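You operate a simulated robot arm through the tools that you are given. There is no shell and no other tool.

Carry out the task below with a simulated robot arm. There is one attempt and no reset: what you move stays moved.

JOB
Lock and try the feeder, then move the green wiper to the card's mark.
Fine: row for the size on the display; clamp tight again, then unlock. Where these are worked on the way, their far stop is far enough and under half their travel is too little: feeder lock.
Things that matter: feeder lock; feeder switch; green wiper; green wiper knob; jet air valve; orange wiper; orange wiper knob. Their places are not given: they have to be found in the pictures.

The check looks at the end state, three seconds after you hand in, the way a careful person would. Anything else that was tipped, shoved, dropped, spilled or broken makes it a failure.

ROBOT AND FRAMES
A 7-joint arm with a two-finger parallel gripper, fixed in place. Base frame: the origin is at the foot of the arm, x ahead of it, y to its left, z up. Readings come in cm, rad, newtons and seconds.
With the tool pointing down near the work surface it reaches from about 52 to 96 cm from the base axis. Its first joint turns from -2.897 to 2.897 rad. Payload 3.91 kg.
Tool frame: the origin (TCP) lies between the finger pads and is the grasp point; the fingertips stand 3 cm ahead of it; z points along the fingers, y is the line along which they close. The gripper opens to 11 cm. The fingers are 2 cm wide and 1 cm thick; the gripper's body (4.8 by 11.2 cm) begins 5.5 cm behind the TCP.
Orientation is that of the tool frame in the base frame, as [roll, pitch, yaw] about the fixed x, y, z axes, in that order (R = Rz(yaw) Ry(pitch) Rx(roll)). With the fingers straight down and closing along the base's y, the tool's x points along the base's -x, its y along +y and its z along -z.

CONTROLS
- The arm moves only by the tool play_rows. Its argument "moves" is a list of rows, each a list of 7 numbers: the turn, a rotation vector about the tool's x, y, z in rad, then the shift along the tool's x, y, z in cm, then the gripper command, from -1 (shut) to 1 (fully open), values between in proportion. In form: [[rx, ry, rz, tx, ty, tz, hand], ...]. A call has 1 to 20 rows; each row shifts and turns the commanded pose from where the row before left it, along the tool's axes as they then stand. Rows are played at 5 a second. More than 5 cm and 0.15 rad between two rows, or a gripper value outside its range, and nothing of the call is played. Where a pose cannot be reached the arm comes as near as it can. A force on the tool above 70 N (or 10 N above the force at the start of the call, whichever is more), or a blocked arm, ends the call early, and 0.2 s more pass. The fingers move at their own pace (about 7.2 cm/s each) and stop on an object; they squeeze with about 21 N. The grip force told is the motor's: it shows also when the fingers shut on nothing. Time passes only in rows, and 0.2 s behind the last, so rows that do not move let the fingers close. It gives the time, the measured TCP pose, the force on the tool (base axes), the opening and the grip force at its end, in the units of the frame above (readings bear some noise), with the torque about the TCP (base axes, N m) and any sound that the robot's microphone picked up.
- Cameras (640 x 400 px; columns grow to the right, rows downward): "scene" is fixed at [22, 64.99, 171.17]; the picture's right is [-0.70, -0.71, 0.00], its down [-0.52, 0.51, -0.68] and it looks along [0.49, -0.48, -0.73] (base axes); focal length 365 px, centre (320, 200). "wrist" rides on the gripper at [7.2, 1.7, -10.3] in the tool frame; the picture's right is [-0.23, 0.97, 0.00], its down [-0.76, -0.18, -0.62] and it looks along [-0.61, -0.14, 0.78] (tool axes); focal length 222 px, centre (320, 200).
- snapshot(camera): a new picture of that camera. The clock stands still meanwhile.
- lift_body(by): slides the trunk up (or, below 0, down) by that many cm; the arm rides with it, the base frame stays. It gives what a move gives, with no picture.
- pixel_to_xyz(camera, pixels): for up to 12 pixels [column, row] of the newest picture of that camera ("zoom" is the newest enlarged one), the place [x, y, z] in the base frame of the surface seen there, good to about 0.2 cm. The clock stands still meanwhile.
- enlarge(camera, box): a new picture of the part [left, top, right, bottom] of that camera's present view, enlarged. The clock stands still meanwhile.
- hand_in(): hands the job in; it is judged then, once.

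Unless the task says otherwise, let go and move clear before handing in.

The tools are called as name(argument=value, ...) on one line, values as JSON. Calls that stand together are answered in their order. play_rows: Moves the arm, as the interface text tells. Its arguments: {"type":"object","properties":{"moves":{"type":"array","items":{"type":"array","items":{"type":"number"}}}},"required":["moves"]} The other tools are called the same way: lift_body (by) slides the trunk up or down; snapshot (camera) takes a picture; pixel_to_xyz (camera, pixels) gives the place of the surface under pixels of a picture; enlarge (camera, box) takes an enlarged picture of a part of a camera's view; hand_in () hands the job in.

At the start:

```text
clock: 0.0
ee_pos: [45.22, 15.77, 129.26]
orientation: [3.14, 0.001, -3.141]
wrist_force: [-0.7, 1.2, -0.1]
wrist_torque: [-0.04, -0.02, -0.02]
finger_gap: 11.0
grasp_force: 0.0
trunk travel left (down, up): [-62.5, 5.7]
```

scene: 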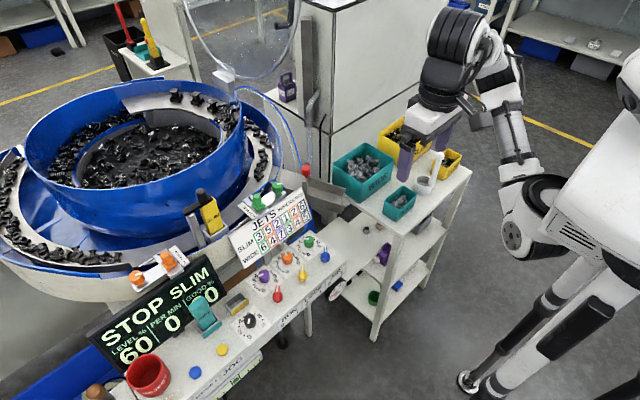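
wrist: 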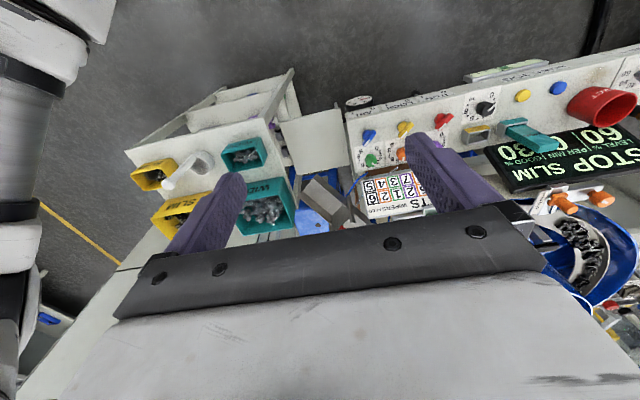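

The scene shows a bowl feeder at left, a display "STOP SLIM 60 0 0" around pixel (150,320), a card "JETS / WIPERS" at (270,225), and a control panel. I'll enlarge several parts to read them.

enlarge(camera="scene", box=[220, 170, 350, 270])

enlarge(camera="scene", box=[80, 230, 240, 400])

enlarge(camera="scene", box=[180, 230, 350, 360])

enlarge(camera="wrist", box=[340, 60, 640, 260])

```text
4.00 times, centred on (285, 220) of scene
```

zoom: 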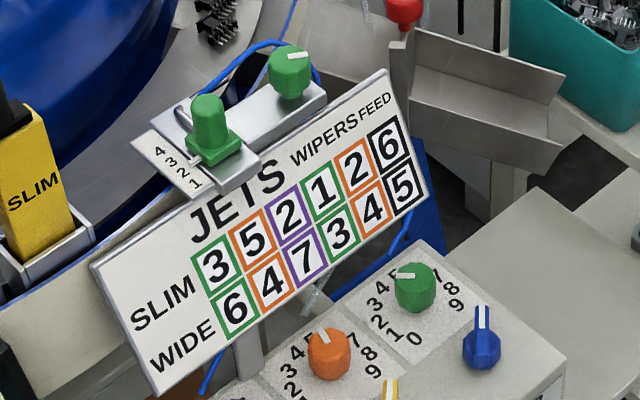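

```text
2.35 times, centred on (160, 315) of scene
```

zoom: 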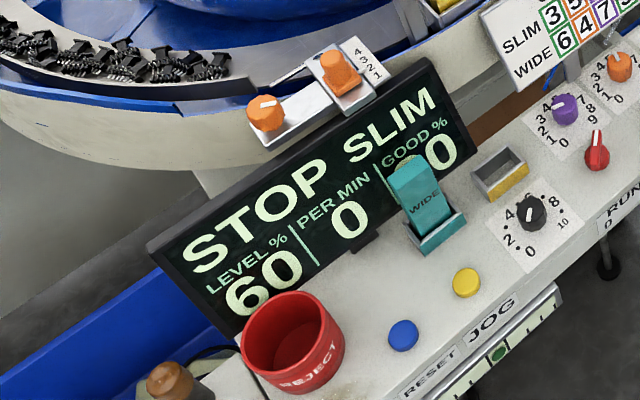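

```text
3.08 times, centred on (265, 295) of scene
```

zoom: 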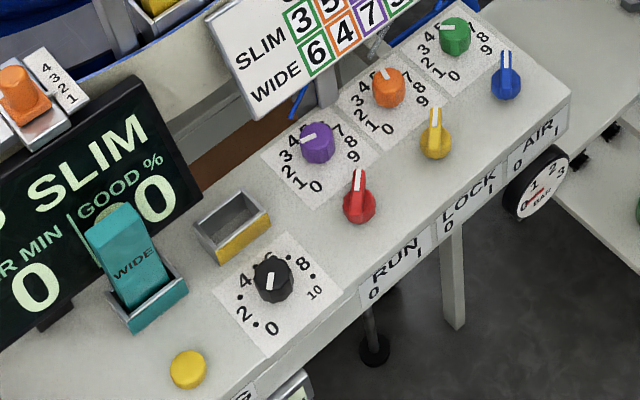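

```text
2.00 times, centred on (490, 160) of wrist
```

zoom: 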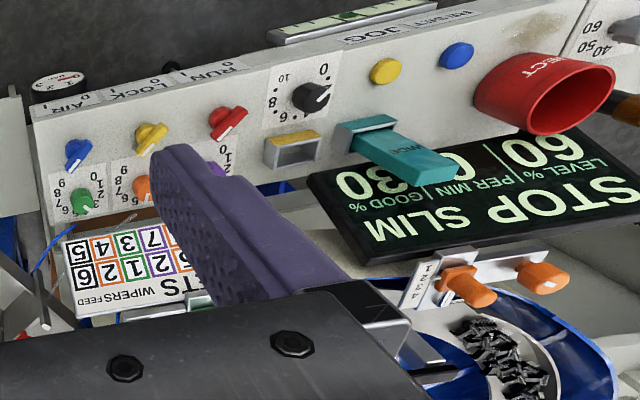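

The display says STOP and SLIM. The card's SLIM row gives green wiper = 1. I'll measure the panel and the green wiper (pixels in a fresh zoom).

enlarge(camera="scene", box=[240, 175, 300, 215])

pixel_to_xyz(camera="scene", pixels=[[257, 201], [277, 188], [264, 210], [287, 198], [278, 296], [302, 276], [325, 257], [309, 242], [286, 257], [300, 305], [340, 260], [250, 320]])

enlarge(camera="scene", box=[255, 235, 355, 305])

```text
10.00 times, centred on (270, 195) of scene
```

zoom: 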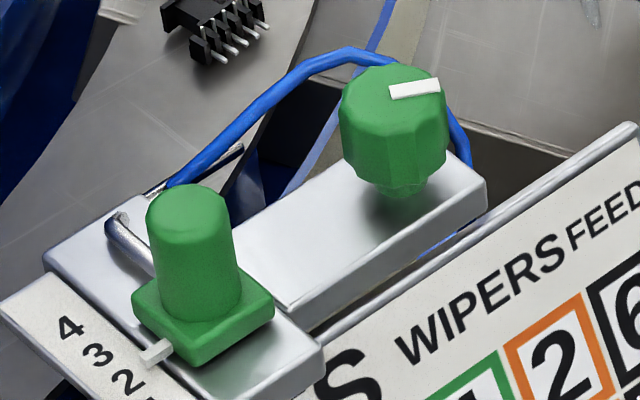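

```text
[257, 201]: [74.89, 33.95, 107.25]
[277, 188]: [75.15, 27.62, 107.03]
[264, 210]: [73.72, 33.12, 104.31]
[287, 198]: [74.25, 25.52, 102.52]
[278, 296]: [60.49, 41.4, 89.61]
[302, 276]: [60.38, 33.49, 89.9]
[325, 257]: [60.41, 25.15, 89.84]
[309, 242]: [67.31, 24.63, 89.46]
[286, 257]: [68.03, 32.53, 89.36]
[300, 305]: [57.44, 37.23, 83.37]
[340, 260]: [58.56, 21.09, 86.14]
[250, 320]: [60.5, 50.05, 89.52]
```

```text
5.71 times, centred on (305, 270) of scene
```

zoom: 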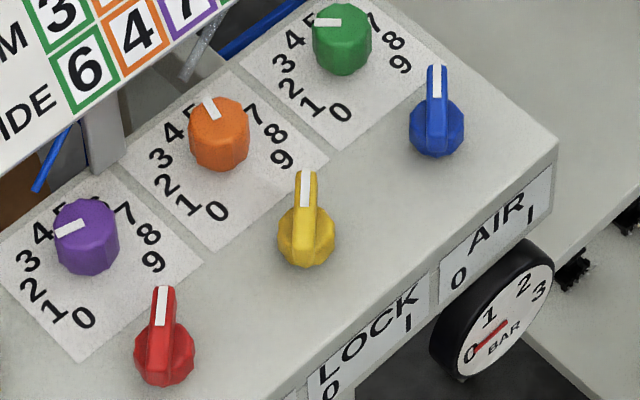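

Panel top is at z≈86-87 with switches along x≈60; the green wiper is near (74.9, 34, 105) and its knob near (75.2, 27.6, 105). I'll zoom the wrist camera to read lever directions.

enlarge(camera="wrist", box=[350, 90, 470, 165])

enlarge(camera="wrist", box=[340, 90, 640, 260])

enlarge(camera="scene", box=[120, 235, 200, 300])

```text
5.33 times, centred on (410, 128) of wrist
```

zoom: 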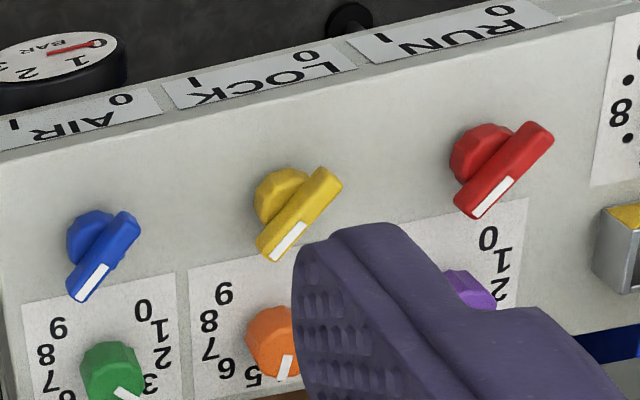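

```text
2.13 times, centred on (490, 175) of wrist
```

zoom: 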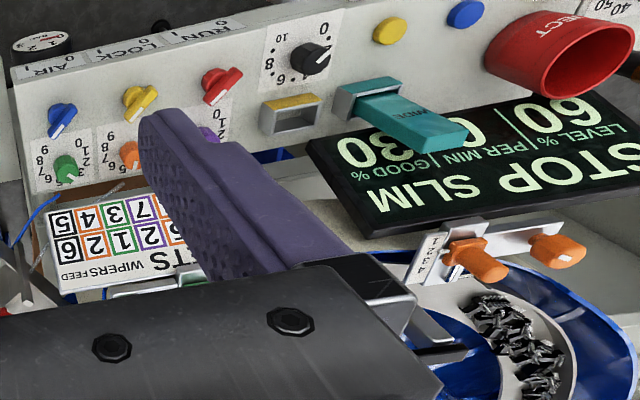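

```text
6.15 times, centred on (160, 268) of scene
```

zoom: 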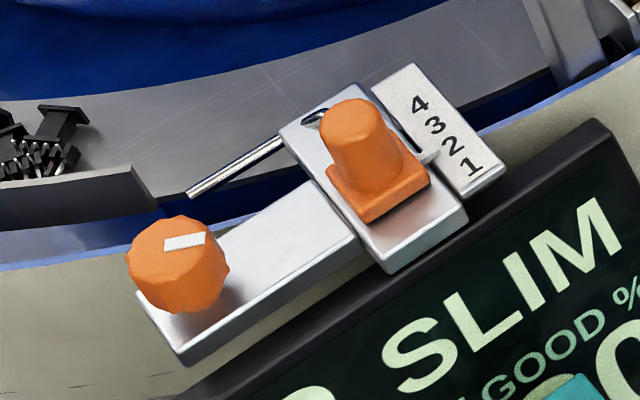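

In the zoom the three levers' white ends all point to +x/−y (up-right for an operator), the gauge needle sits on 0. I'll move the wrist camera over the panel to see more clearly.

play_rows(moves=[[0, 0, 0, 0, 4, 0, 1], [0, 0, 0, 0, 4, 0, 1], [0, 0, 0, 0, 4, 0, 1], [0, 0, 0, 0, 4, 0, 1], [0, 0, 0, 0, 0, 0, 1]])

lift_body(by=-10)

snapshot(camera="wrist")

snapshot(camera="scene")

```text
clock: 1.2
ee_pos: [45.17, 31.88, 129.2]
orientation: [-3.141, 0.001, 3.141]
wrist_force: [-0.2, -0.6, -0.4]
wrist_torque: [-0.03, -0.01, 0.0]
finger_gap: 11.0
grasp_force: 0.1
trunk travel left (down, up): [-62.5, 5.7]
```

```text
clock: 2.5
ee_pos: [45.27, 31.81, 119.18]
orientation: [-3.141, -0.001, -3.141]
wrist_force: [-0.4, 0.1, -0.7]
wrist_torque: [0.01, -0.02, 0.0]
finger_gap: 10.97
grasp_force: 0.1
trunk travel left (down, up): [-52.5, 15.7]
```

```text
taken
```

wrist: 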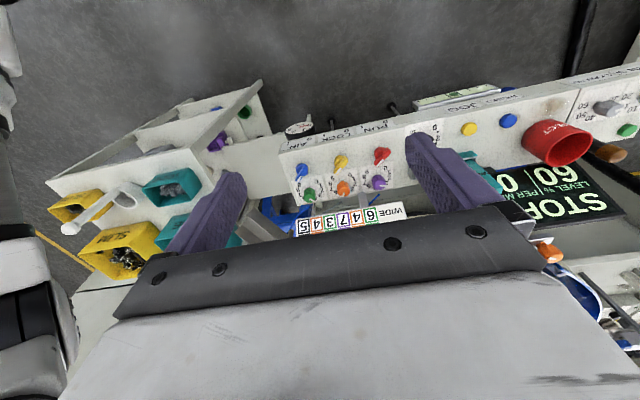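

```text
taken
```

scene: 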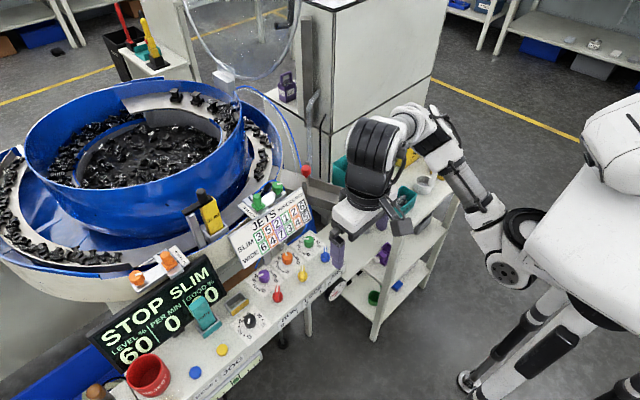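

enlarge(camera="wrist", box=[280, 110, 420, 210])

pixel_to_xyz(camera="wrist", pixels=[[302, 170], [341, 161], [381, 156], [309, 193], [343, 188], [378, 182], [330, 170], [365, 163], [300, 132]])

```text
4.00 times, centred on (350, 160) of wrist
```

zoom: 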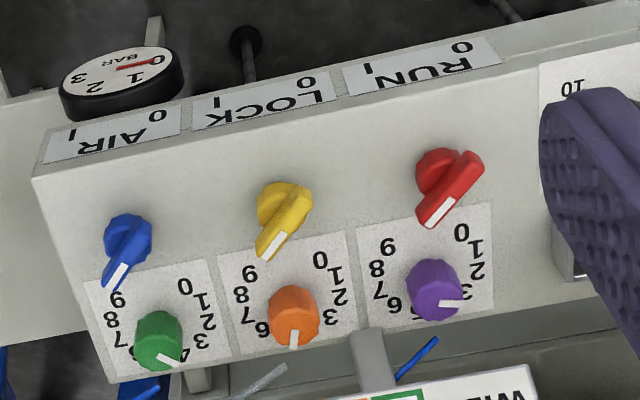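

```text
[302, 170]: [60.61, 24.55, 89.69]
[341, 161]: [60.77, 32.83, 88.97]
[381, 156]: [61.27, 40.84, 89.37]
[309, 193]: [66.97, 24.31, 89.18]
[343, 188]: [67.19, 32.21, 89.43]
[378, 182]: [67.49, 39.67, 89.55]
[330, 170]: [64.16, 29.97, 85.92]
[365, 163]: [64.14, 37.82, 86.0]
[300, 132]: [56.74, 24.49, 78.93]
```

pixel_to_xyz(camera="zoom", pixels=[[425, 222], [450, 195], [474, 160], [264, 253], [284, 222], [302, 203], [107, 283], [122, 262], [140, 233], [435, 155], [270, 190], [112, 228]])

enlarge(camera="wrist", box=[290, 115, 360, 165])

```text
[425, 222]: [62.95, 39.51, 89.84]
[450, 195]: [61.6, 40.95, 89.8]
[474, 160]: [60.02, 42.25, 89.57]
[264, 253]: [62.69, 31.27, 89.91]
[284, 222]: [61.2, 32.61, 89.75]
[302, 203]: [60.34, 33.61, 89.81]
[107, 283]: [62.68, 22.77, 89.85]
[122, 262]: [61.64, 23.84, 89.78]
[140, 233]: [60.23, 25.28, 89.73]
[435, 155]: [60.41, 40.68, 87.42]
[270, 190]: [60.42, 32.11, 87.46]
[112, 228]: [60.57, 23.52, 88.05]
```

```text
8.00 times, centred on (325, 140) of wrist
```

zoom: 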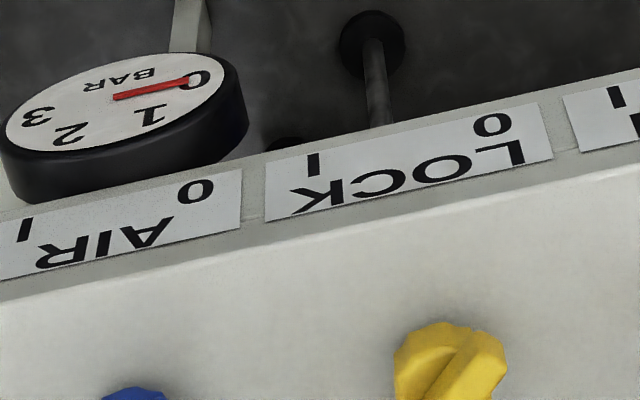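

All three levers have fins of ~4 cm at 45° (e.g. yellow from ~(60,33.9) to (62.7,31.3), top z 89.8) and the gauge is at 0, so all appear off. I'll check the card's place and zoom the green wiper for geometry.

pixel_to_xyz(camera="scene", pixels=[[232, 240], [245, 268], [298, 187], [312, 220], [270, 225], [218, 340], [205, 315], [130, 350]])

enlarge(camera="scene", box=[240, 175, 300, 215])

pixel_to_xyz(camera="zoom", pixels=[[195, 200], [200, 340], [145, 300], [265, 315], [155, 355], [300, 350], [60, 255], [390, 80], [440, 90], [395, 140], [350, 250], [235, 155]])

```text
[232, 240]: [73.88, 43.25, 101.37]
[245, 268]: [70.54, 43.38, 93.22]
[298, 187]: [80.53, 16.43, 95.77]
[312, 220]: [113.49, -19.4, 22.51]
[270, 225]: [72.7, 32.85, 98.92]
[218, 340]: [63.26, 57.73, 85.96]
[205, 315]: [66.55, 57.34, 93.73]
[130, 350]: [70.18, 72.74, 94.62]
```

```text
10.00 times, centred on (270, 195) of scene
```

zoom: 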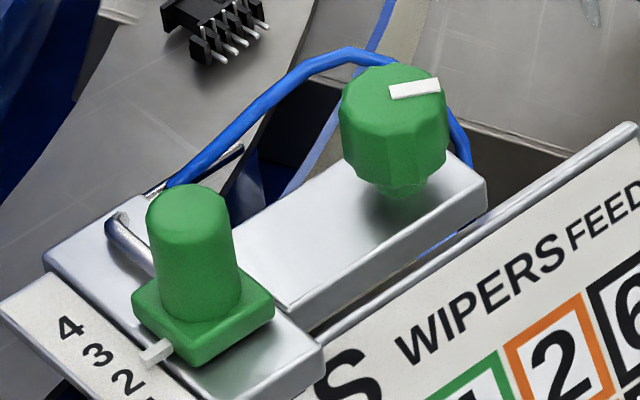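

```text
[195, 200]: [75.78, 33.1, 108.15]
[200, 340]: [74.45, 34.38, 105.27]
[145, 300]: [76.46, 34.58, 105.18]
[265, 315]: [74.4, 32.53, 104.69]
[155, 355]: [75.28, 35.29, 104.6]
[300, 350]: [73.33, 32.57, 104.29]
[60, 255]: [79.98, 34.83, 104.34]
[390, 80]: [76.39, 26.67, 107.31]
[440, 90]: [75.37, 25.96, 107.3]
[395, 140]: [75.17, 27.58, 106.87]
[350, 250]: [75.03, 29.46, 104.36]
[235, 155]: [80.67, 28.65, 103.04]
```

The card leans between z 93 and 101 at x 70–74; wiper slider sits at about (75.3,33.8,105) and its knob at (75.8,26.9,107). Next I go above the yellow lock lever with the fingers turned 45° so that they close across its fin.

play_rows(moves=[[0, 0, 0, -4, 0.2, 0, -0.2], [0, 0, 0, -4, 0.2, 0, -0.2], [0, 0, 0, -4, 0.2, 0, -0.2], [0, 0, 0, -4.1, 0.2, 0, -0.2], [0, 0, 0.131, 0, 0, 0, -0.2], [0, 0, 0.131, 0, 0, 0, -0.2], [0, 0, 0.131, 0, 0, 0, -0.2], [0, 0, 0.131, 0, 0, 0, -0.2], [0, 0, 0.131, 0, 0, 0, -0.2], [0, 0, 0.131, 0, 0, 0, -0.2], [0, 0, 0, 0, 0, 3, -0.2], [0, 0, 0, 0, 0, 3, -0.2], [0, 0, 0, 0, 0, 3, -0.2], [0, 0, 0, 0, 0, 0, -0.2]])

snapshot(camera="wrist")

snapshot(camera="scene")

```text
clock: 5.5
ee_pos: [61.2, 32.61, 109.36]
orientation: [-3.141, 0.001, 2.353]
wrist_force: [-0.2, -0.4, -0.3]
wrist_torque: [-0.03, -0.01, 0.0]
finger_gap: 4.39
grasp_force: 0.0
out of reach, approached as far as the arm can: row 3, 4
trunk travel left (down, up): [-52.5, 15.7]
```

```text
taken
```

wrist: 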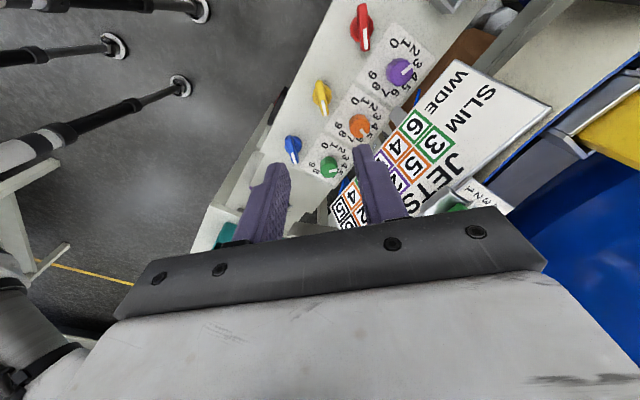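

```text
taken
```

scene: 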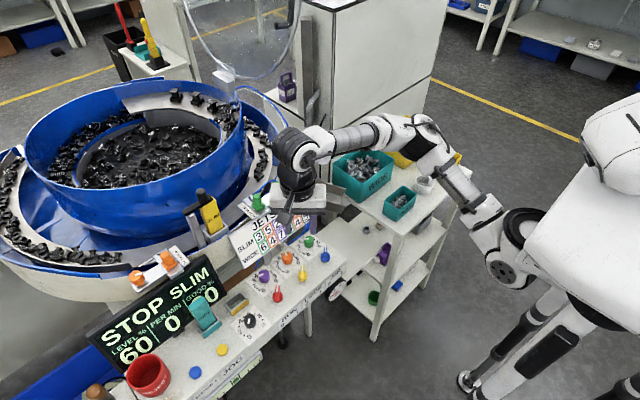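

enlarge(camera="wrist", box=[270, 60, 390, 180])

```text
3.33 times, centred on (330, 120) of wrist
```

zoom: 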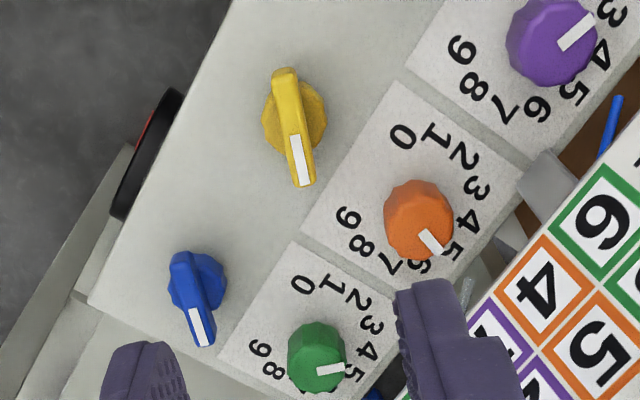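

pixel_to_xyz(camera="zoom", pixels=[[284, 73], [303, 182], [280, 125], [305, 120], [292, 120], [266, 118], [322, 118], [315, 150], [182, 255], [205, 342], [250, 100], [340, 135]])

```text
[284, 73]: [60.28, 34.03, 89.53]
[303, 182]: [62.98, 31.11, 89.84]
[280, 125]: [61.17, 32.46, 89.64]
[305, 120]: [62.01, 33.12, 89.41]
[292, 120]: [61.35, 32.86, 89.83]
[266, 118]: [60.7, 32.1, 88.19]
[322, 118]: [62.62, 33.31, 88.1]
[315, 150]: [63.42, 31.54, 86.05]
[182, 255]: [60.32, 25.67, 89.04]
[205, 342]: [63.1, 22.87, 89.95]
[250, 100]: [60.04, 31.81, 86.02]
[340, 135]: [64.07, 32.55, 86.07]
```

The yellow fin runs (60.1,34.1)–(63.0,31.0) so its axis is about (61.6,32.65), top z 89.85, disc top z≈88.2. I'll descend to z≈93 above it and check.

play_rows(moves=[[0, 0, 0, -0.25, 0.31, 3, -0.4], [0, 0, 0, 0, 0, 4, -0.4], [0, 0, 0, 0, 0, 4, -0.4], [0, 0, 0, 0, 0, 3, -0.4], [0, 0, 0, 0, 0, 1.4, -0.4], [0, 0, 0, 0, 0, 0, -0.4]])

snapshot(camera="wrist")

enlarge(camera="scene", box=[230, 170, 360, 300])

```text
clock: 6.9
ee_pos: [61.76, 32.61, 94.04]
orientation: [-3.141, 0.001, 2.356]
wrist_force: [0.7, -0.4, -0.5]
wrist_torque: [0.03, 0.0, -0.01]
finger_gap: 3.28
grasp_force: 0.1
trunk travel left (down, up): [-52.5, 15.7]
```

```text
taken
```

wrist: 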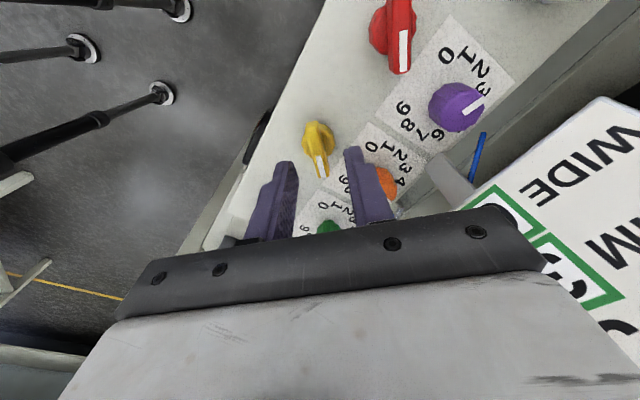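

```text
3.08 times, centred on (295, 235) of scene
```

zoom: 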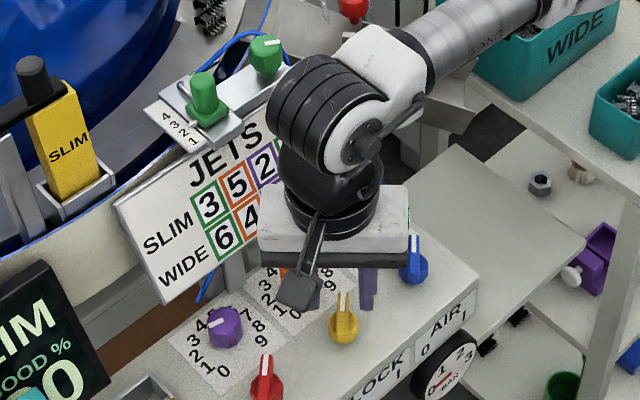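

The fin sits centred between the fingers (about (320,150) in the wrist view). I'll go down to z≈91.4 and close on it.

play_rows(moves=[[0, 0, 0, 0.08, -0.05, 1, -0.4], [0, 0, 0, 0, 0, 1, -0.4], [0, 0, 0, 0, 0, 0.6, -0.4], [0, 0, 0, 0, 0, 0, -0.4], [0, 0, 0, 0, 0, 0, -1], [0, 0, 0, 0, 0, 0, -1], [0, 0, 0, 0, 0, 0, -1], [0, 0, 0, 0, 0, 0, -1]])

snapshot(camera="wrist")

```text
clock: 8.7
ee_pos: [61.44, 32.6, 91.39]
orientation: [-3.14, -0.002, 2.357]
wrist_force: [-12.5, -12.2, -5.2]
wrist_torque: [-0.44, -0.05, -0.04]
finger_gap: 0.98
grasp_force: 44.7
trunk travel left (down, up): [-52.5, 15.7]
```

```text
taken
```

wrist: 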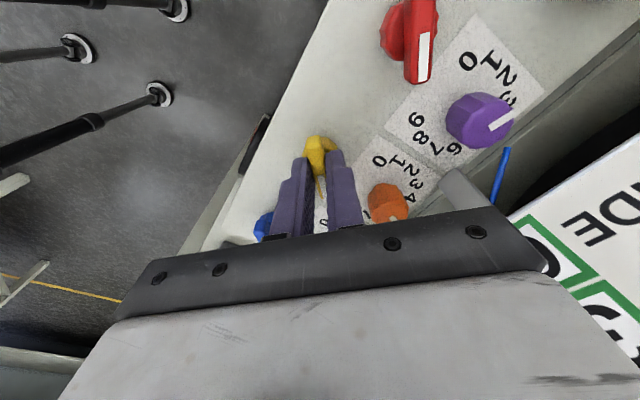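

Gripped (gap 0.98 cm) with a small sideways load. I'll ease that and test a small clockwise turn, watching the torque.

play_rows(moves=[[0, 0, 0, 0, -0.15, 0, -1], [0, 0, 0.06, 0, 0, 0, -1], [0, 0, 0.06, 0, 0, 0, -1], [0, 0, 0, 0, 0, 0, -1]])

snapshot(camera="wrist")

```text
clock: 9.7
ee_pos: [61.53, 32.56, 91.45]
orientation: [3.141, 0.0, 2.236]
wrist_force: [-2.2, -1.3, -7.9]
wrist_torque: [-0.69, -0.6, 0.05]
finger_gap: 0.97
grasp_force: 44.9
trunk travel left (down, up): [-52.5, 15.7]
```

```text
taken
```

wrist: 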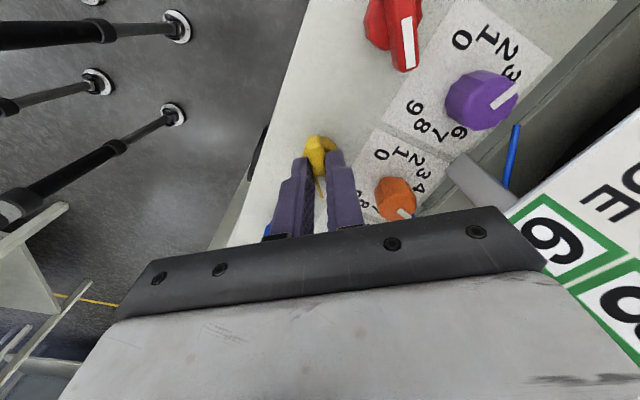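

The lever followed the clockwise turn with little torque. Continuing clockwise.

play_rows(moves=[[0, 0, 0.1, 0, 0, 0, -1], [0, 0, 0.1, 0, 0, 0, -1], [0, 0, 0.1, 0, 0, 0, -1], [0, 0, 0.1, 0, 0, 0, -1], [0, 0, 0.1, 0, 0, 0, -1], [0, 0, 0, 0, 0, 0, -1]])

snapshot(camera="wrist")

```text
clock: 11.1
ee_pos: [61.55, 32.64, 91.48]
orientation: [-3.142, 0.001, 1.732]
wrist_force: [9.7, 3.4, -3.9]
wrist_torque: [-0.08, -0.28, 0.01]
finger_gap: 0.99
grasp_force: 44.9
trunk travel left (down, up): [-52.5, 15.7]
```

```text
taken
```

wrist: 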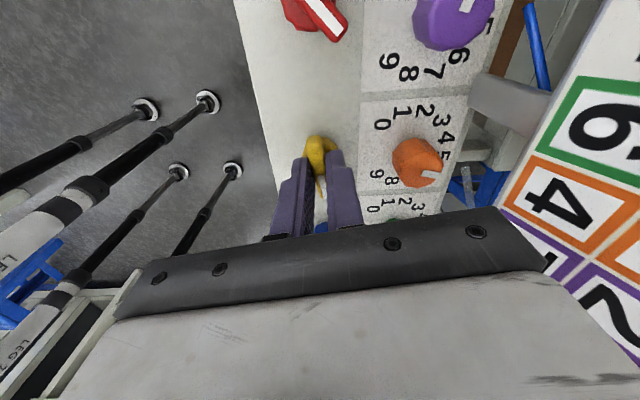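

Still turning freely (0.62 rad so far). Continuing toward the far stop.

play_rows(moves=[[0, 0, 0.1, 0, 0, 0, -1], [0, 0, 0.1, 0, 0, 0, -1], [0, 0, 0.1, 0, 0, 0, -1], [0, 0, 0.1, 0, 0, 0, -1], [0, 0, 0.1, 0, 0, 0, -1], [0, 0, 0.1, 0, 0, 0, -1], [0, 0, 0.1, 0, 0, 0, -1], [0, 0, 0, 0, 0, 0, -1]])

snapshot(camera="wrist")

enlarge(camera="scene", box=[80, 170, 360, 390])

```text
clock: 12.9
ee_pos: [61.54, 32.61, 91.42]
orientation: [3.138, 0.0, 1.031]
wrist_force: [28.5, 9.1, 7.7]
wrist_torque: [-0.36, -0.15, -0.03]
finger_gap: 1.0
grasp_force: 44.6
trunk travel left (down, up): [-52.5, 15.7]
```

```text
taken
```

wrist: 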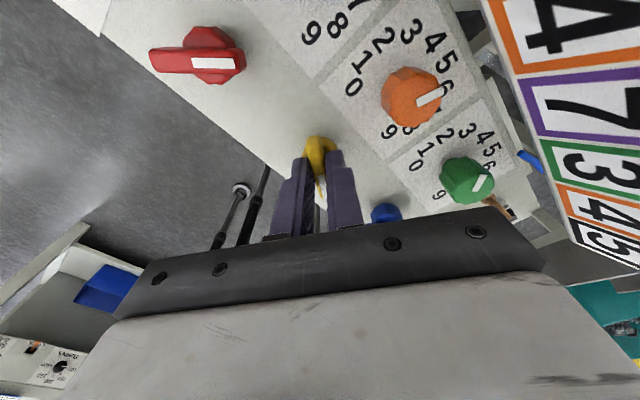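

```text
1.82 times, centred on (220, 280) of scene
```

zoom: 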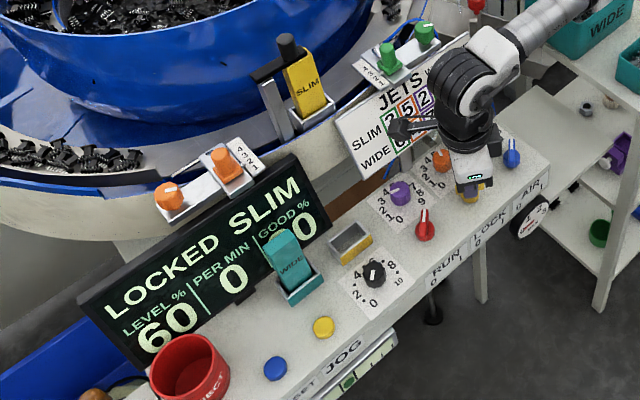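

The display now reads LOCKED after 1.32 rad clockwise. I'll take it the rest of the way to its stop, easing the side load.

play_rows(moves=[[0, 0, 0.08, 0, 0.12, 0, -1], [0, 0, 0.08, 0, 0.1, 0, -1], [0, 0, 0.08, 0, 0, 0, -1], [0, 0, 0.03, 0, 0, 0, -1], [0, 0, 0, 0, 0, 0, -1]])

```text
clock: 14.1
ee_pos: [61.67, 32.51, 91.38]
orientation: [3.141, -0.001, 0.766]
wrist_force: [16.2, 16.8, 4.0]
wrist_torque: [0.95, -0.98, 0.81]
finger_gap: 0.99
grasp_force: 45.1
trunk travel left (down, up): [-52.5, 15.7]
```

Torque about z rose to 0.8 N·m at 1.59 rad: that is the far stop. I'll release, rise, rotate back and look at the display and the red RUN lever.

play_rows(moves=[[0, 0, 0, 0, 0, 0, -0.4], [0, 0, 0, 0, 0, 0, -0.4], [0, 0, 0, 0, 0, -1.5, -0.4], [0, 0, 0, 0, 0, -3.5, -0.4], [0, 0, -0.132, 0, 0, -2, -0.4], [0, 0, -0.132, 0, 0, 0, -0.4], [0, 0, -0.132, 0, 0, 0, -0.4], [0, 0, -0.132, 0, 0, 0, -0.4], [0, 0, -0.132, 0, 0, 0, -0.4], [0, 0, -0.132, 0, 0, 0, -0.4], [0, 0, -0.132, 0, 0, 0, -0.4], [0, 0, -0.132, 0, 0, 0, -0.4], [0, 0, -0.132, 0, 0, 0, -0.4], [0, 0, -0.132, 0, 0, 0, -0.4], [0, 0, -0.132, 0, 0, 0, -0.4], [0, 0, -0.132, 0, 0, 0, -0.4], [0, 0, 0, 0, 0, 0, -0.4]])

snapshot(camera="wrist")

enlarge(camera="scene", box=[80, 170, 360, 390])

```text
clock: 17.7
ee_pos: [61.57, 32.49, 98.55]
orientation: [-3.14, 0.0, 2.349]
wrist_force: [0.2, 0.5, -0.5]
wrist_torque: [-0.03, -0.03, 0.01]
finger_gap: 3.3
grasp_force: 0.2
trunk travel left (down, up): [-52.5, 15.7]
```

```text
taken
```

wrist: 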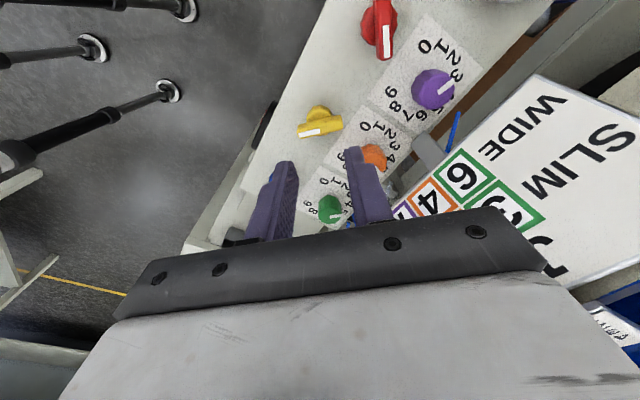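

```text
1.82 times, centred on (220, 280) of scene
```

zoom: 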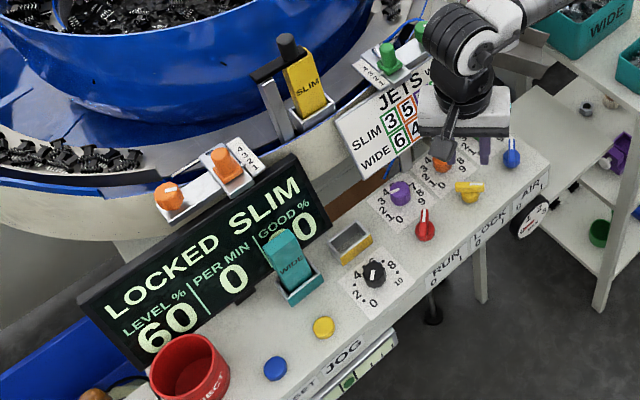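

LOCKED is shown and the yellow pointer has turned 90°. Now I move above the red RUN lever.

play_rows(moves=[[0, 0, 0, 3, 3, 0, -0.4], [0, 0, 0, 2.9, 2.9, 0, -0.4], [0, 0, 0, 0, 0, 0, -0.4]])

enlarge(camera="wrist", box=[260, 80, 380, 180])

enlarge(camera="scene", box=[200, 170, 360, 310])

```text
clock: 18.5
ee_pos: [61.73, 40.94, 98.5]
orientation: [3.141, 0.0, 2.348]
wrist_force: [0.0, -0.2, 0.0]
wrist_torque: [-0.01, 0.02, 0.0]
finger_gap: 3.31
grasp_force: 0.0
trunk travel left (down, up): [-52.5, 15.7]
```

```text
4.00 times, centred on (320, 130) of wrist
```

zoom: 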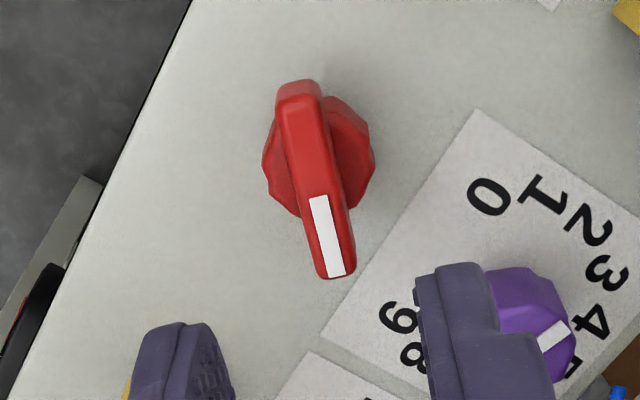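

```text
2.86 times, centred on (280, 240) of scene
```

zoom: 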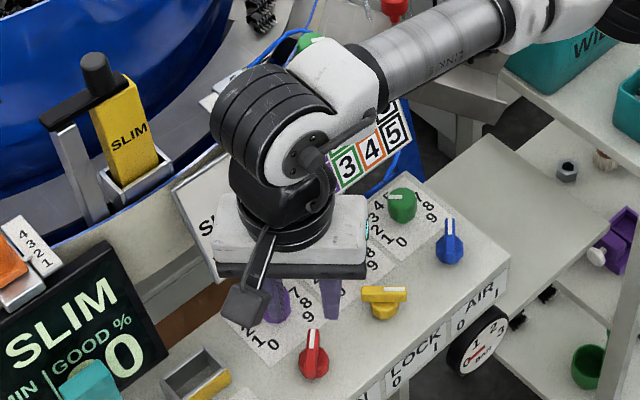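

enlarge(camera="wrist", box=[260, 80, 380, 180])

pixel_to_xyz(camera="zoom", pixels=[[298, 88], [338, 272], [290, 185], [334, 178], [268, 160], [370, 160]])

```text
4.00 times, centred on (320, 130) of wrist
```

zoom: 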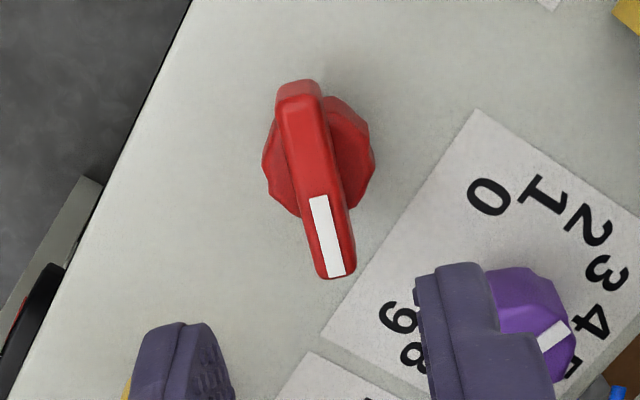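

```text
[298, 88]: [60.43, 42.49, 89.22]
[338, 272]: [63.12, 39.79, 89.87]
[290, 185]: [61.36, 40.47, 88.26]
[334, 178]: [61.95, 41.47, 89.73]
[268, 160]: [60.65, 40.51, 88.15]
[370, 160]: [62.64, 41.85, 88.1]
```

Red lever axis ≈ (61.65,41.15). I'll descend on it and close.

play_rows(moves=[[0, 0, 0, 0.17, 0.1, 3, -0.4], [0, 0, 0, 0, 0, 2.5, -0.4], [0, 0, 0, 0, 0, 1, -0.4], [0, 0, 0, 0, 0, 0.6, -0.4], [0, 0, 0, 0, 0, 0, -0.4], [0, 0, 0, 0, 0, 0, -1], [0, 0, 0, 0, 0, 0, -1], [0, 0, 0, 0, 0, 0, -1], [0, 0, 0, 0, 0, 0, -1]])

snapshot(camera="wrist")

```text
clock: 20.5
ee_pos: [61.61, 41.03, 91.4]
orientation: [-3.14, 0.0, 2.349]
wrist_force: [-4.8, -4.6, -3.2]
wrist_torque: [0.08, 0.19, 0.01]
finger_gap: 0.97
grasp_force: 45.0
trunk travel left (down, up): [-52.5, 15.7]
```

```text
taken
```

wrist: 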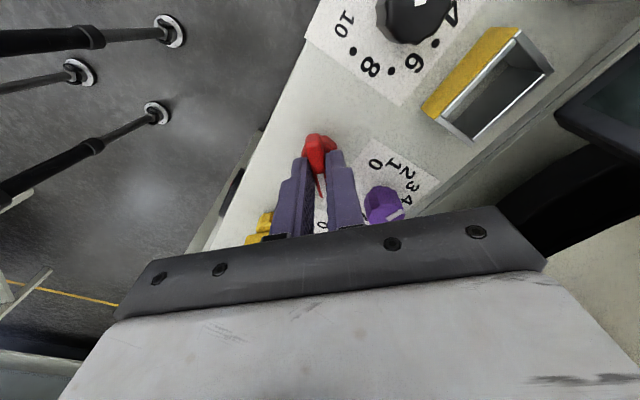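

Gripped the red switch (gap 0.97). Turning it clockwise to 1 as the try.

play_rows(moves=[[0, 0, 0.1, 0, -0.04, 0, -1], [0, 0, 0.1, 0, 0, 0, -1], [0, 0, 0.1, 0, 0, 0, -1], [0, 0, 0.1, 0, 0, 0, -1], [0, 0, 0.1, 0, 0, 0, -1], [0, 0, 0.1, 0, 0, 0, -1], [0, 0, 0.1, 0, 0, 0, -1], [0, 0, 0.1, 0, 0, 0, -1], [0, 0, 0, 0, 0, 0, -1]])

snapshot(camera="wrist")

enlarge(camera="scene", box=[80, 170, 360, 390])

```text
clock: 22.5
ee_pos: [61.61, 41.02, 91.37]
orientation: [-3.141, -0.001, 1.546]
wrist_force: [-7.7, -1.9, -8.2]
wrist_torque: [0.57, 0.11, -0.04]
finger_gap: 0.98
grasp_force: 44.7
trunk travel left (down, up): [-52.5, 15.7]
```

```text
taken
```

wrist: 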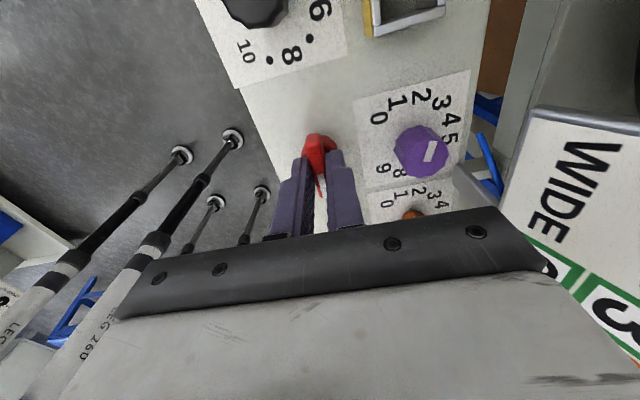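

```text
1.82 times, centred on (220, 280) of scene
```

zoom: 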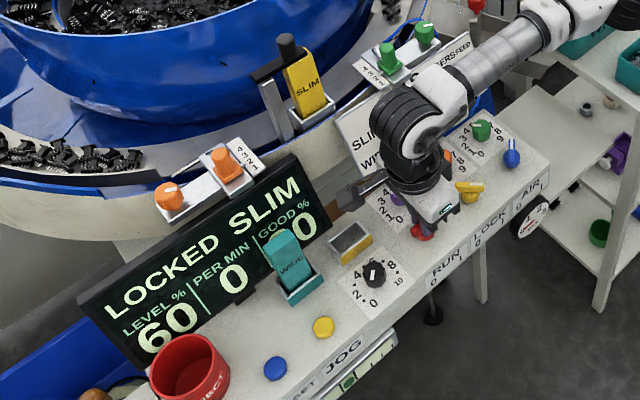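

Red lever is half way with no resistance; display still LOCKED. Continuing to the stop at 1.

play_rows(moves=[[0, 0, 0.1, 0, -0.03, 0, -1], [0, 0, 0.1, 0, -0.03, 0, -1], [0, 0, 0.1, 0, 0, 0, -1], [0, 0, 0.1, 0, 0, 0, -1], [0, 0, 0.1, 0, 0, 0, -1], [0, 0, 0.1, 0, 0, 0, -1], [0, 0, 0.1, 0, 0, 0, -1], [0, 0, 0.08, 0, 0, 0, -1], [0, 0, 0, 0, 0, 0, -1]])

snapshot(camera="wrist")

enlarge(camera="scene", box=[80, 170, 360, 390])

```text
clock: 24.5
ee_pos: [61.63, 41.0, 91.41]
orientation: [3.141, 0.0, 0.769]
wrist_force: [-2.8, -1.9, -4.7]
wrist_torque: [-0.06, 0.12, 0.81]
finger_gap: 1.0
grasp_force: 44.7
trunk travel left (down, up): [-52.5, 15.7]
```

```text
taken
```

wrist: 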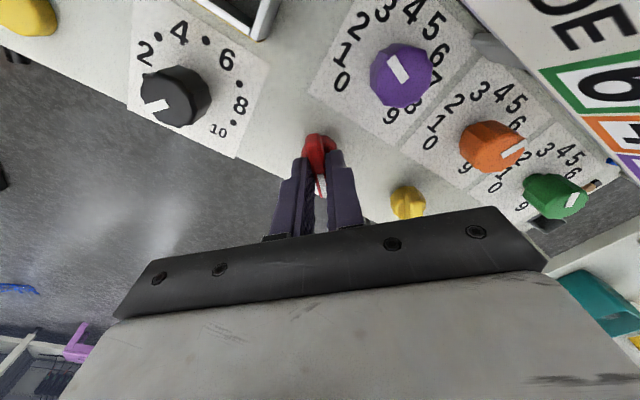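

```text
1.82 times, centred on (220, 280) of scene
```

zoom: 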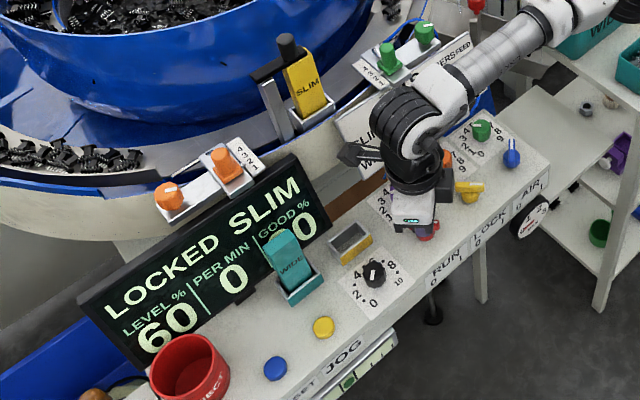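

The switch is at its stop (0.81 N·m) and the display still says LOCKED, 0 per min: the lock holds. Now I turn the switch back to 0.

play_rows(moves=[[0, 0, -0.1, 0, 0, 0, -1], [0, 0, -0.1, 0, 0, 0, -1], [0, 0, -0.1, 0, 0, 0, -1], [0, 0, -0.1, 0, 0, 0, -1], [0, 0, -0.1, 0, 0, 0, -1], [0, 0, -0.1, 0, 0, 0, -1], [0, 0, -0.1, 0, 0, 0, -1], [0, 0, -0.1, 0, 0, 0, -1], [0, 0, -0.1, 0, 0, 0, -1], [0, 0, -0.1, 0, 0, 0, -1], [0, 0, -0.1, 0, 0, 0, -1], [0, 0, -0.1, 0, 0, 0, -1], [0, 0, -0.1, 0, 0, 0, -1], [0, 0, -0.1, 0, 0, 0, -1], [0, 0, -0.1, 0, 0, 0, -1], [0, 0, -0.1, 0, 0, 0, -1], [0, 0, -0.02, 0, 0, 0, -1], [0, 0, 0, 0, 0, 0, -1]])

snapshot(camera="wrist")

```text
clock: 28.3
ee_pos: [61.53, 41.0, 91.47]
orientation: [-3.141, -0.001, 2.387]
wrist_force: [6.2, -1.3, -3.5]
wrist_torque: [-0.18, -0.3, -1.04]
finger_gap: 1.02
grasp_force: 44.5
trunk travel left (down, up): [-52.5, 15.7]
```

```text
taken
```

wrist: 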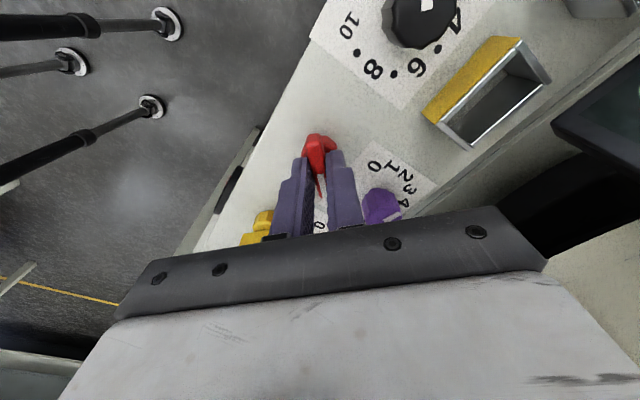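

The switch is back against its 0 stop. I'll release and rise, then raise the trunk for the higher wiper knob.

play_rows(moves=[[0, 0, 0, 0, 0, 0, -0.4], [0, 0, 0, 0, 0, 0, -0.4], [0, 0, 0, 0, 0, -1.5, -0.4], [0, 0, 0, 0, 0, -4, -0.4], [0, 0, 0, 0, 0, -4, -0.4], [0, 0, 0, 0, 0, 0, -0.4]])

lift_body(by=15)

snapshot(camera="wrist")

snapshot(camera="scene")

```text
clock: 29.7
ee_pos: [61.56, 41.07, 100.88]
orientation: [-3.14, 0.0, 2.388]
wrist_force: [0.2, 0.1, 0.5]
wrist_torque: [-0.02, -0.01, 0.0]
finger_gap: 3.3
grasp_force: 0.0
trunk travel left (down, up): [-52.5, 15.7]
```

```text
clock: 31.5
ee_pos: [61.68, 41.06, 115.78]
orientation: [-3.141, -0.001, 2.388]
wrist_force: [0.7, 0.4, 0.0]
wrist_torque: [0.02, -0.04, 0.03]
finger_gap: 3.29
grasp_force: 0.0
trunk travel left (down, up): [-67.5, 0.7]
```

```text
taken
```

wrist: 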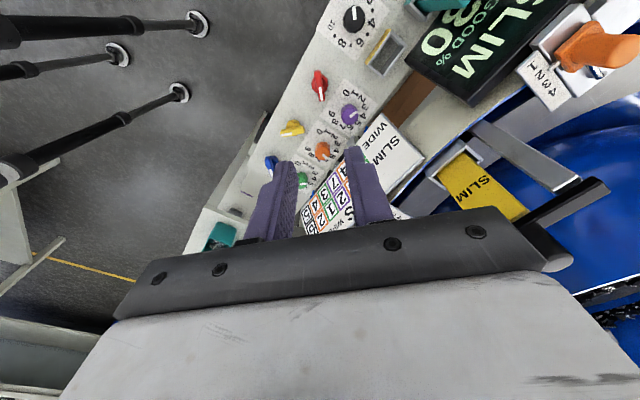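

```text
taken
```

scene: 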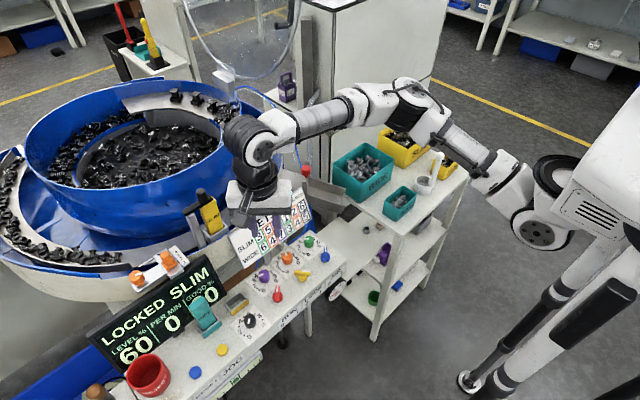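

Display remains LOCKED with red lever back at 0. Now I position the wrist camera to view the green wiper and its knob from above.

play_rows(moves=[[0, 0, -0.126, 0, 0, 0, 0.2], [0, 0, -0.126, 0, 0, 0, 0.2], [0, 0, -0.126, 0, 0, 0, 0.2], [0, 0, -0.126, 0, 0, 0, 0.2], [0, 0, -0.126, 0, 0, 0, 0.2], [0, 0, -0.123, 0, 0, 0, 0.2], [0, 0, 0, -2, -3, 0, 0.2], [0, 0, 0, -2, -3, 0, 0.2], [0, 0, 0, -1.3, -2.7, 0, 0.2], [0, 0, 0, 0, 0, 0, 0.2]])

snapshot(camera="wrist")

```text
clock: 33.7
ee_pos: [66.95, 32.43, 115.85]
orientation: [3.141, -0.001, 3.141]
wrist_force: [0.9, -1.3, 0.0]
wrist_torque: [0.01, -0.04, -0.03]
finger_gap: 6.59
grasp_force: 0.1
trunk travel left (down, up): [-67.5, 0.7]
```

```text
taken
```

wrist: 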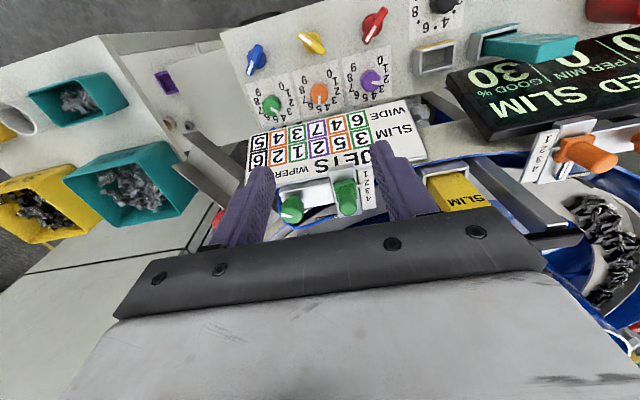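

enlarge(camera="wrist", box=[260, 160, 400, 240])

enlarge(camera="scene", box=[230, 170, 310, 220])

```text
4.57 times, centred on (330, 200) of wrist
```

zoom: 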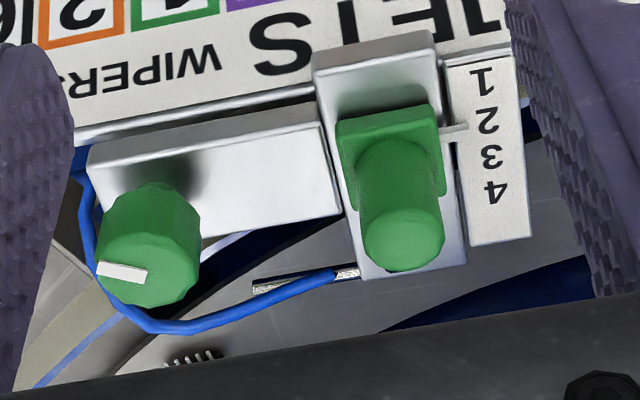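

```text
8.00 times, centred on (270, 195) of scene
```

zoom: 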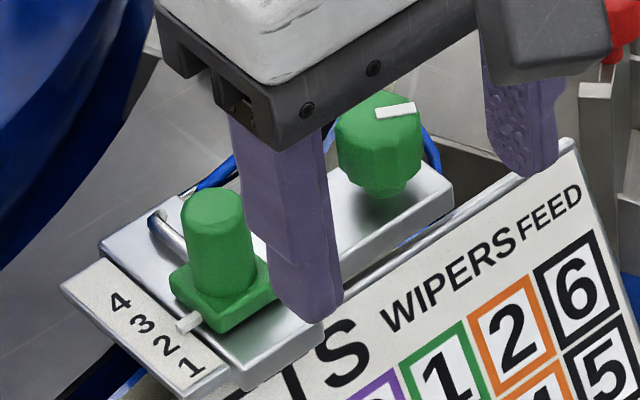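

enlarge(camera="wrist", box=[260, 160, 400, 240])

pixel_to_xyz(camera="zoom", pixels=[[481, 78], [489, 121], [492, 156], [494, 192], [460, 132], [447, 133], [390, 150], [400, 230], [375, 225], [355, 160], [435, 140], [340, 125]])

pixel_to_xyz(camera="zoom", pixels=[[150, 250], [107, 270], [145, 272], [190, 250], [100, 250], [150, 300], [160, 190], [250, 170], [110, 160], [415, 255], [400, 175], [378, 210]])

```text
4.57 times, centred on (330, 200) of wrist
```

zoom: 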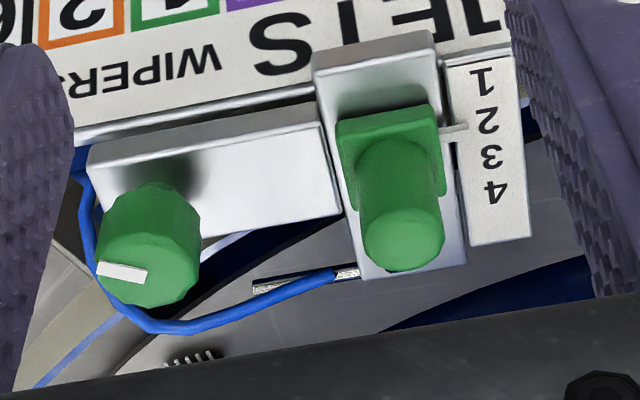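

```text
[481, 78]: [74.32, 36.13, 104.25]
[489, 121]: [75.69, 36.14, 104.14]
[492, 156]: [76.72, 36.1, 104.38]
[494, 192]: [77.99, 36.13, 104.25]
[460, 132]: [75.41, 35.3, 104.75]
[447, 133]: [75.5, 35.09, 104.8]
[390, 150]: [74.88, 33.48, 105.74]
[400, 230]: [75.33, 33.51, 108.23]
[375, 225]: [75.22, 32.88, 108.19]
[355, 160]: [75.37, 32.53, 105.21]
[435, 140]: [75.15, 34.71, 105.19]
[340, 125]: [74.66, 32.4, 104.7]
```

```text
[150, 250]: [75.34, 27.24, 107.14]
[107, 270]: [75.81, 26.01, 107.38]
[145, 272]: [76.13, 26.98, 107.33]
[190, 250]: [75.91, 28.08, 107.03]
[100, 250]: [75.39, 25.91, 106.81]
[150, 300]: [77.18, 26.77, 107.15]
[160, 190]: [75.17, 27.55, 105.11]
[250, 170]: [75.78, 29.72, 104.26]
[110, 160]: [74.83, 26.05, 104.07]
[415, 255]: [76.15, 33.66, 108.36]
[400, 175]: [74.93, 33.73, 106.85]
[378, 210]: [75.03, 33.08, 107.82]
```

Digits 1,2,3,4 lie at x≈74.35, 75.6, 76.8, 78.0 and the pointer tip at x≈75.45, i.e. at 2; it must go to 1 (about −1.2 cm in x). I'll check obstacles around the knob.

pixel_to_xyz(camera="zoom", pixels=[[88, 220], [105, 300], [150, 325], [200, 325], [78, 160], [260, 295], [345, 272], [190, 360], [130, 215], [190, 215], [130, 300], [178, 285]])

pixel_to_xyz(camera="wrist", pixels=[[218, 217], [210, 160], [455, 190], [500, 160], [560, 235], [130, 180], [180, 145]])

```text
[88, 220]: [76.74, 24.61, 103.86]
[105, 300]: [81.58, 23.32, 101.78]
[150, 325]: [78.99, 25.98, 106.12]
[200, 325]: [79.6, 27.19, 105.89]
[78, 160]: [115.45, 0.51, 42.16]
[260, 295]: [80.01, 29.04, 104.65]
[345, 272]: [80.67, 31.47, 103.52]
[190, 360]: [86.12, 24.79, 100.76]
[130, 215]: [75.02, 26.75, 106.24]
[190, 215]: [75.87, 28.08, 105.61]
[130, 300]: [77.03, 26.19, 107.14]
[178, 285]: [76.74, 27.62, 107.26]
```

```text
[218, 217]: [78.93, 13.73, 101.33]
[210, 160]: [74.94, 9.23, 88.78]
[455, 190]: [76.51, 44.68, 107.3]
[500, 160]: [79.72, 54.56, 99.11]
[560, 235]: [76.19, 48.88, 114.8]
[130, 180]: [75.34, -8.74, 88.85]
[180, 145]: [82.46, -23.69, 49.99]
```

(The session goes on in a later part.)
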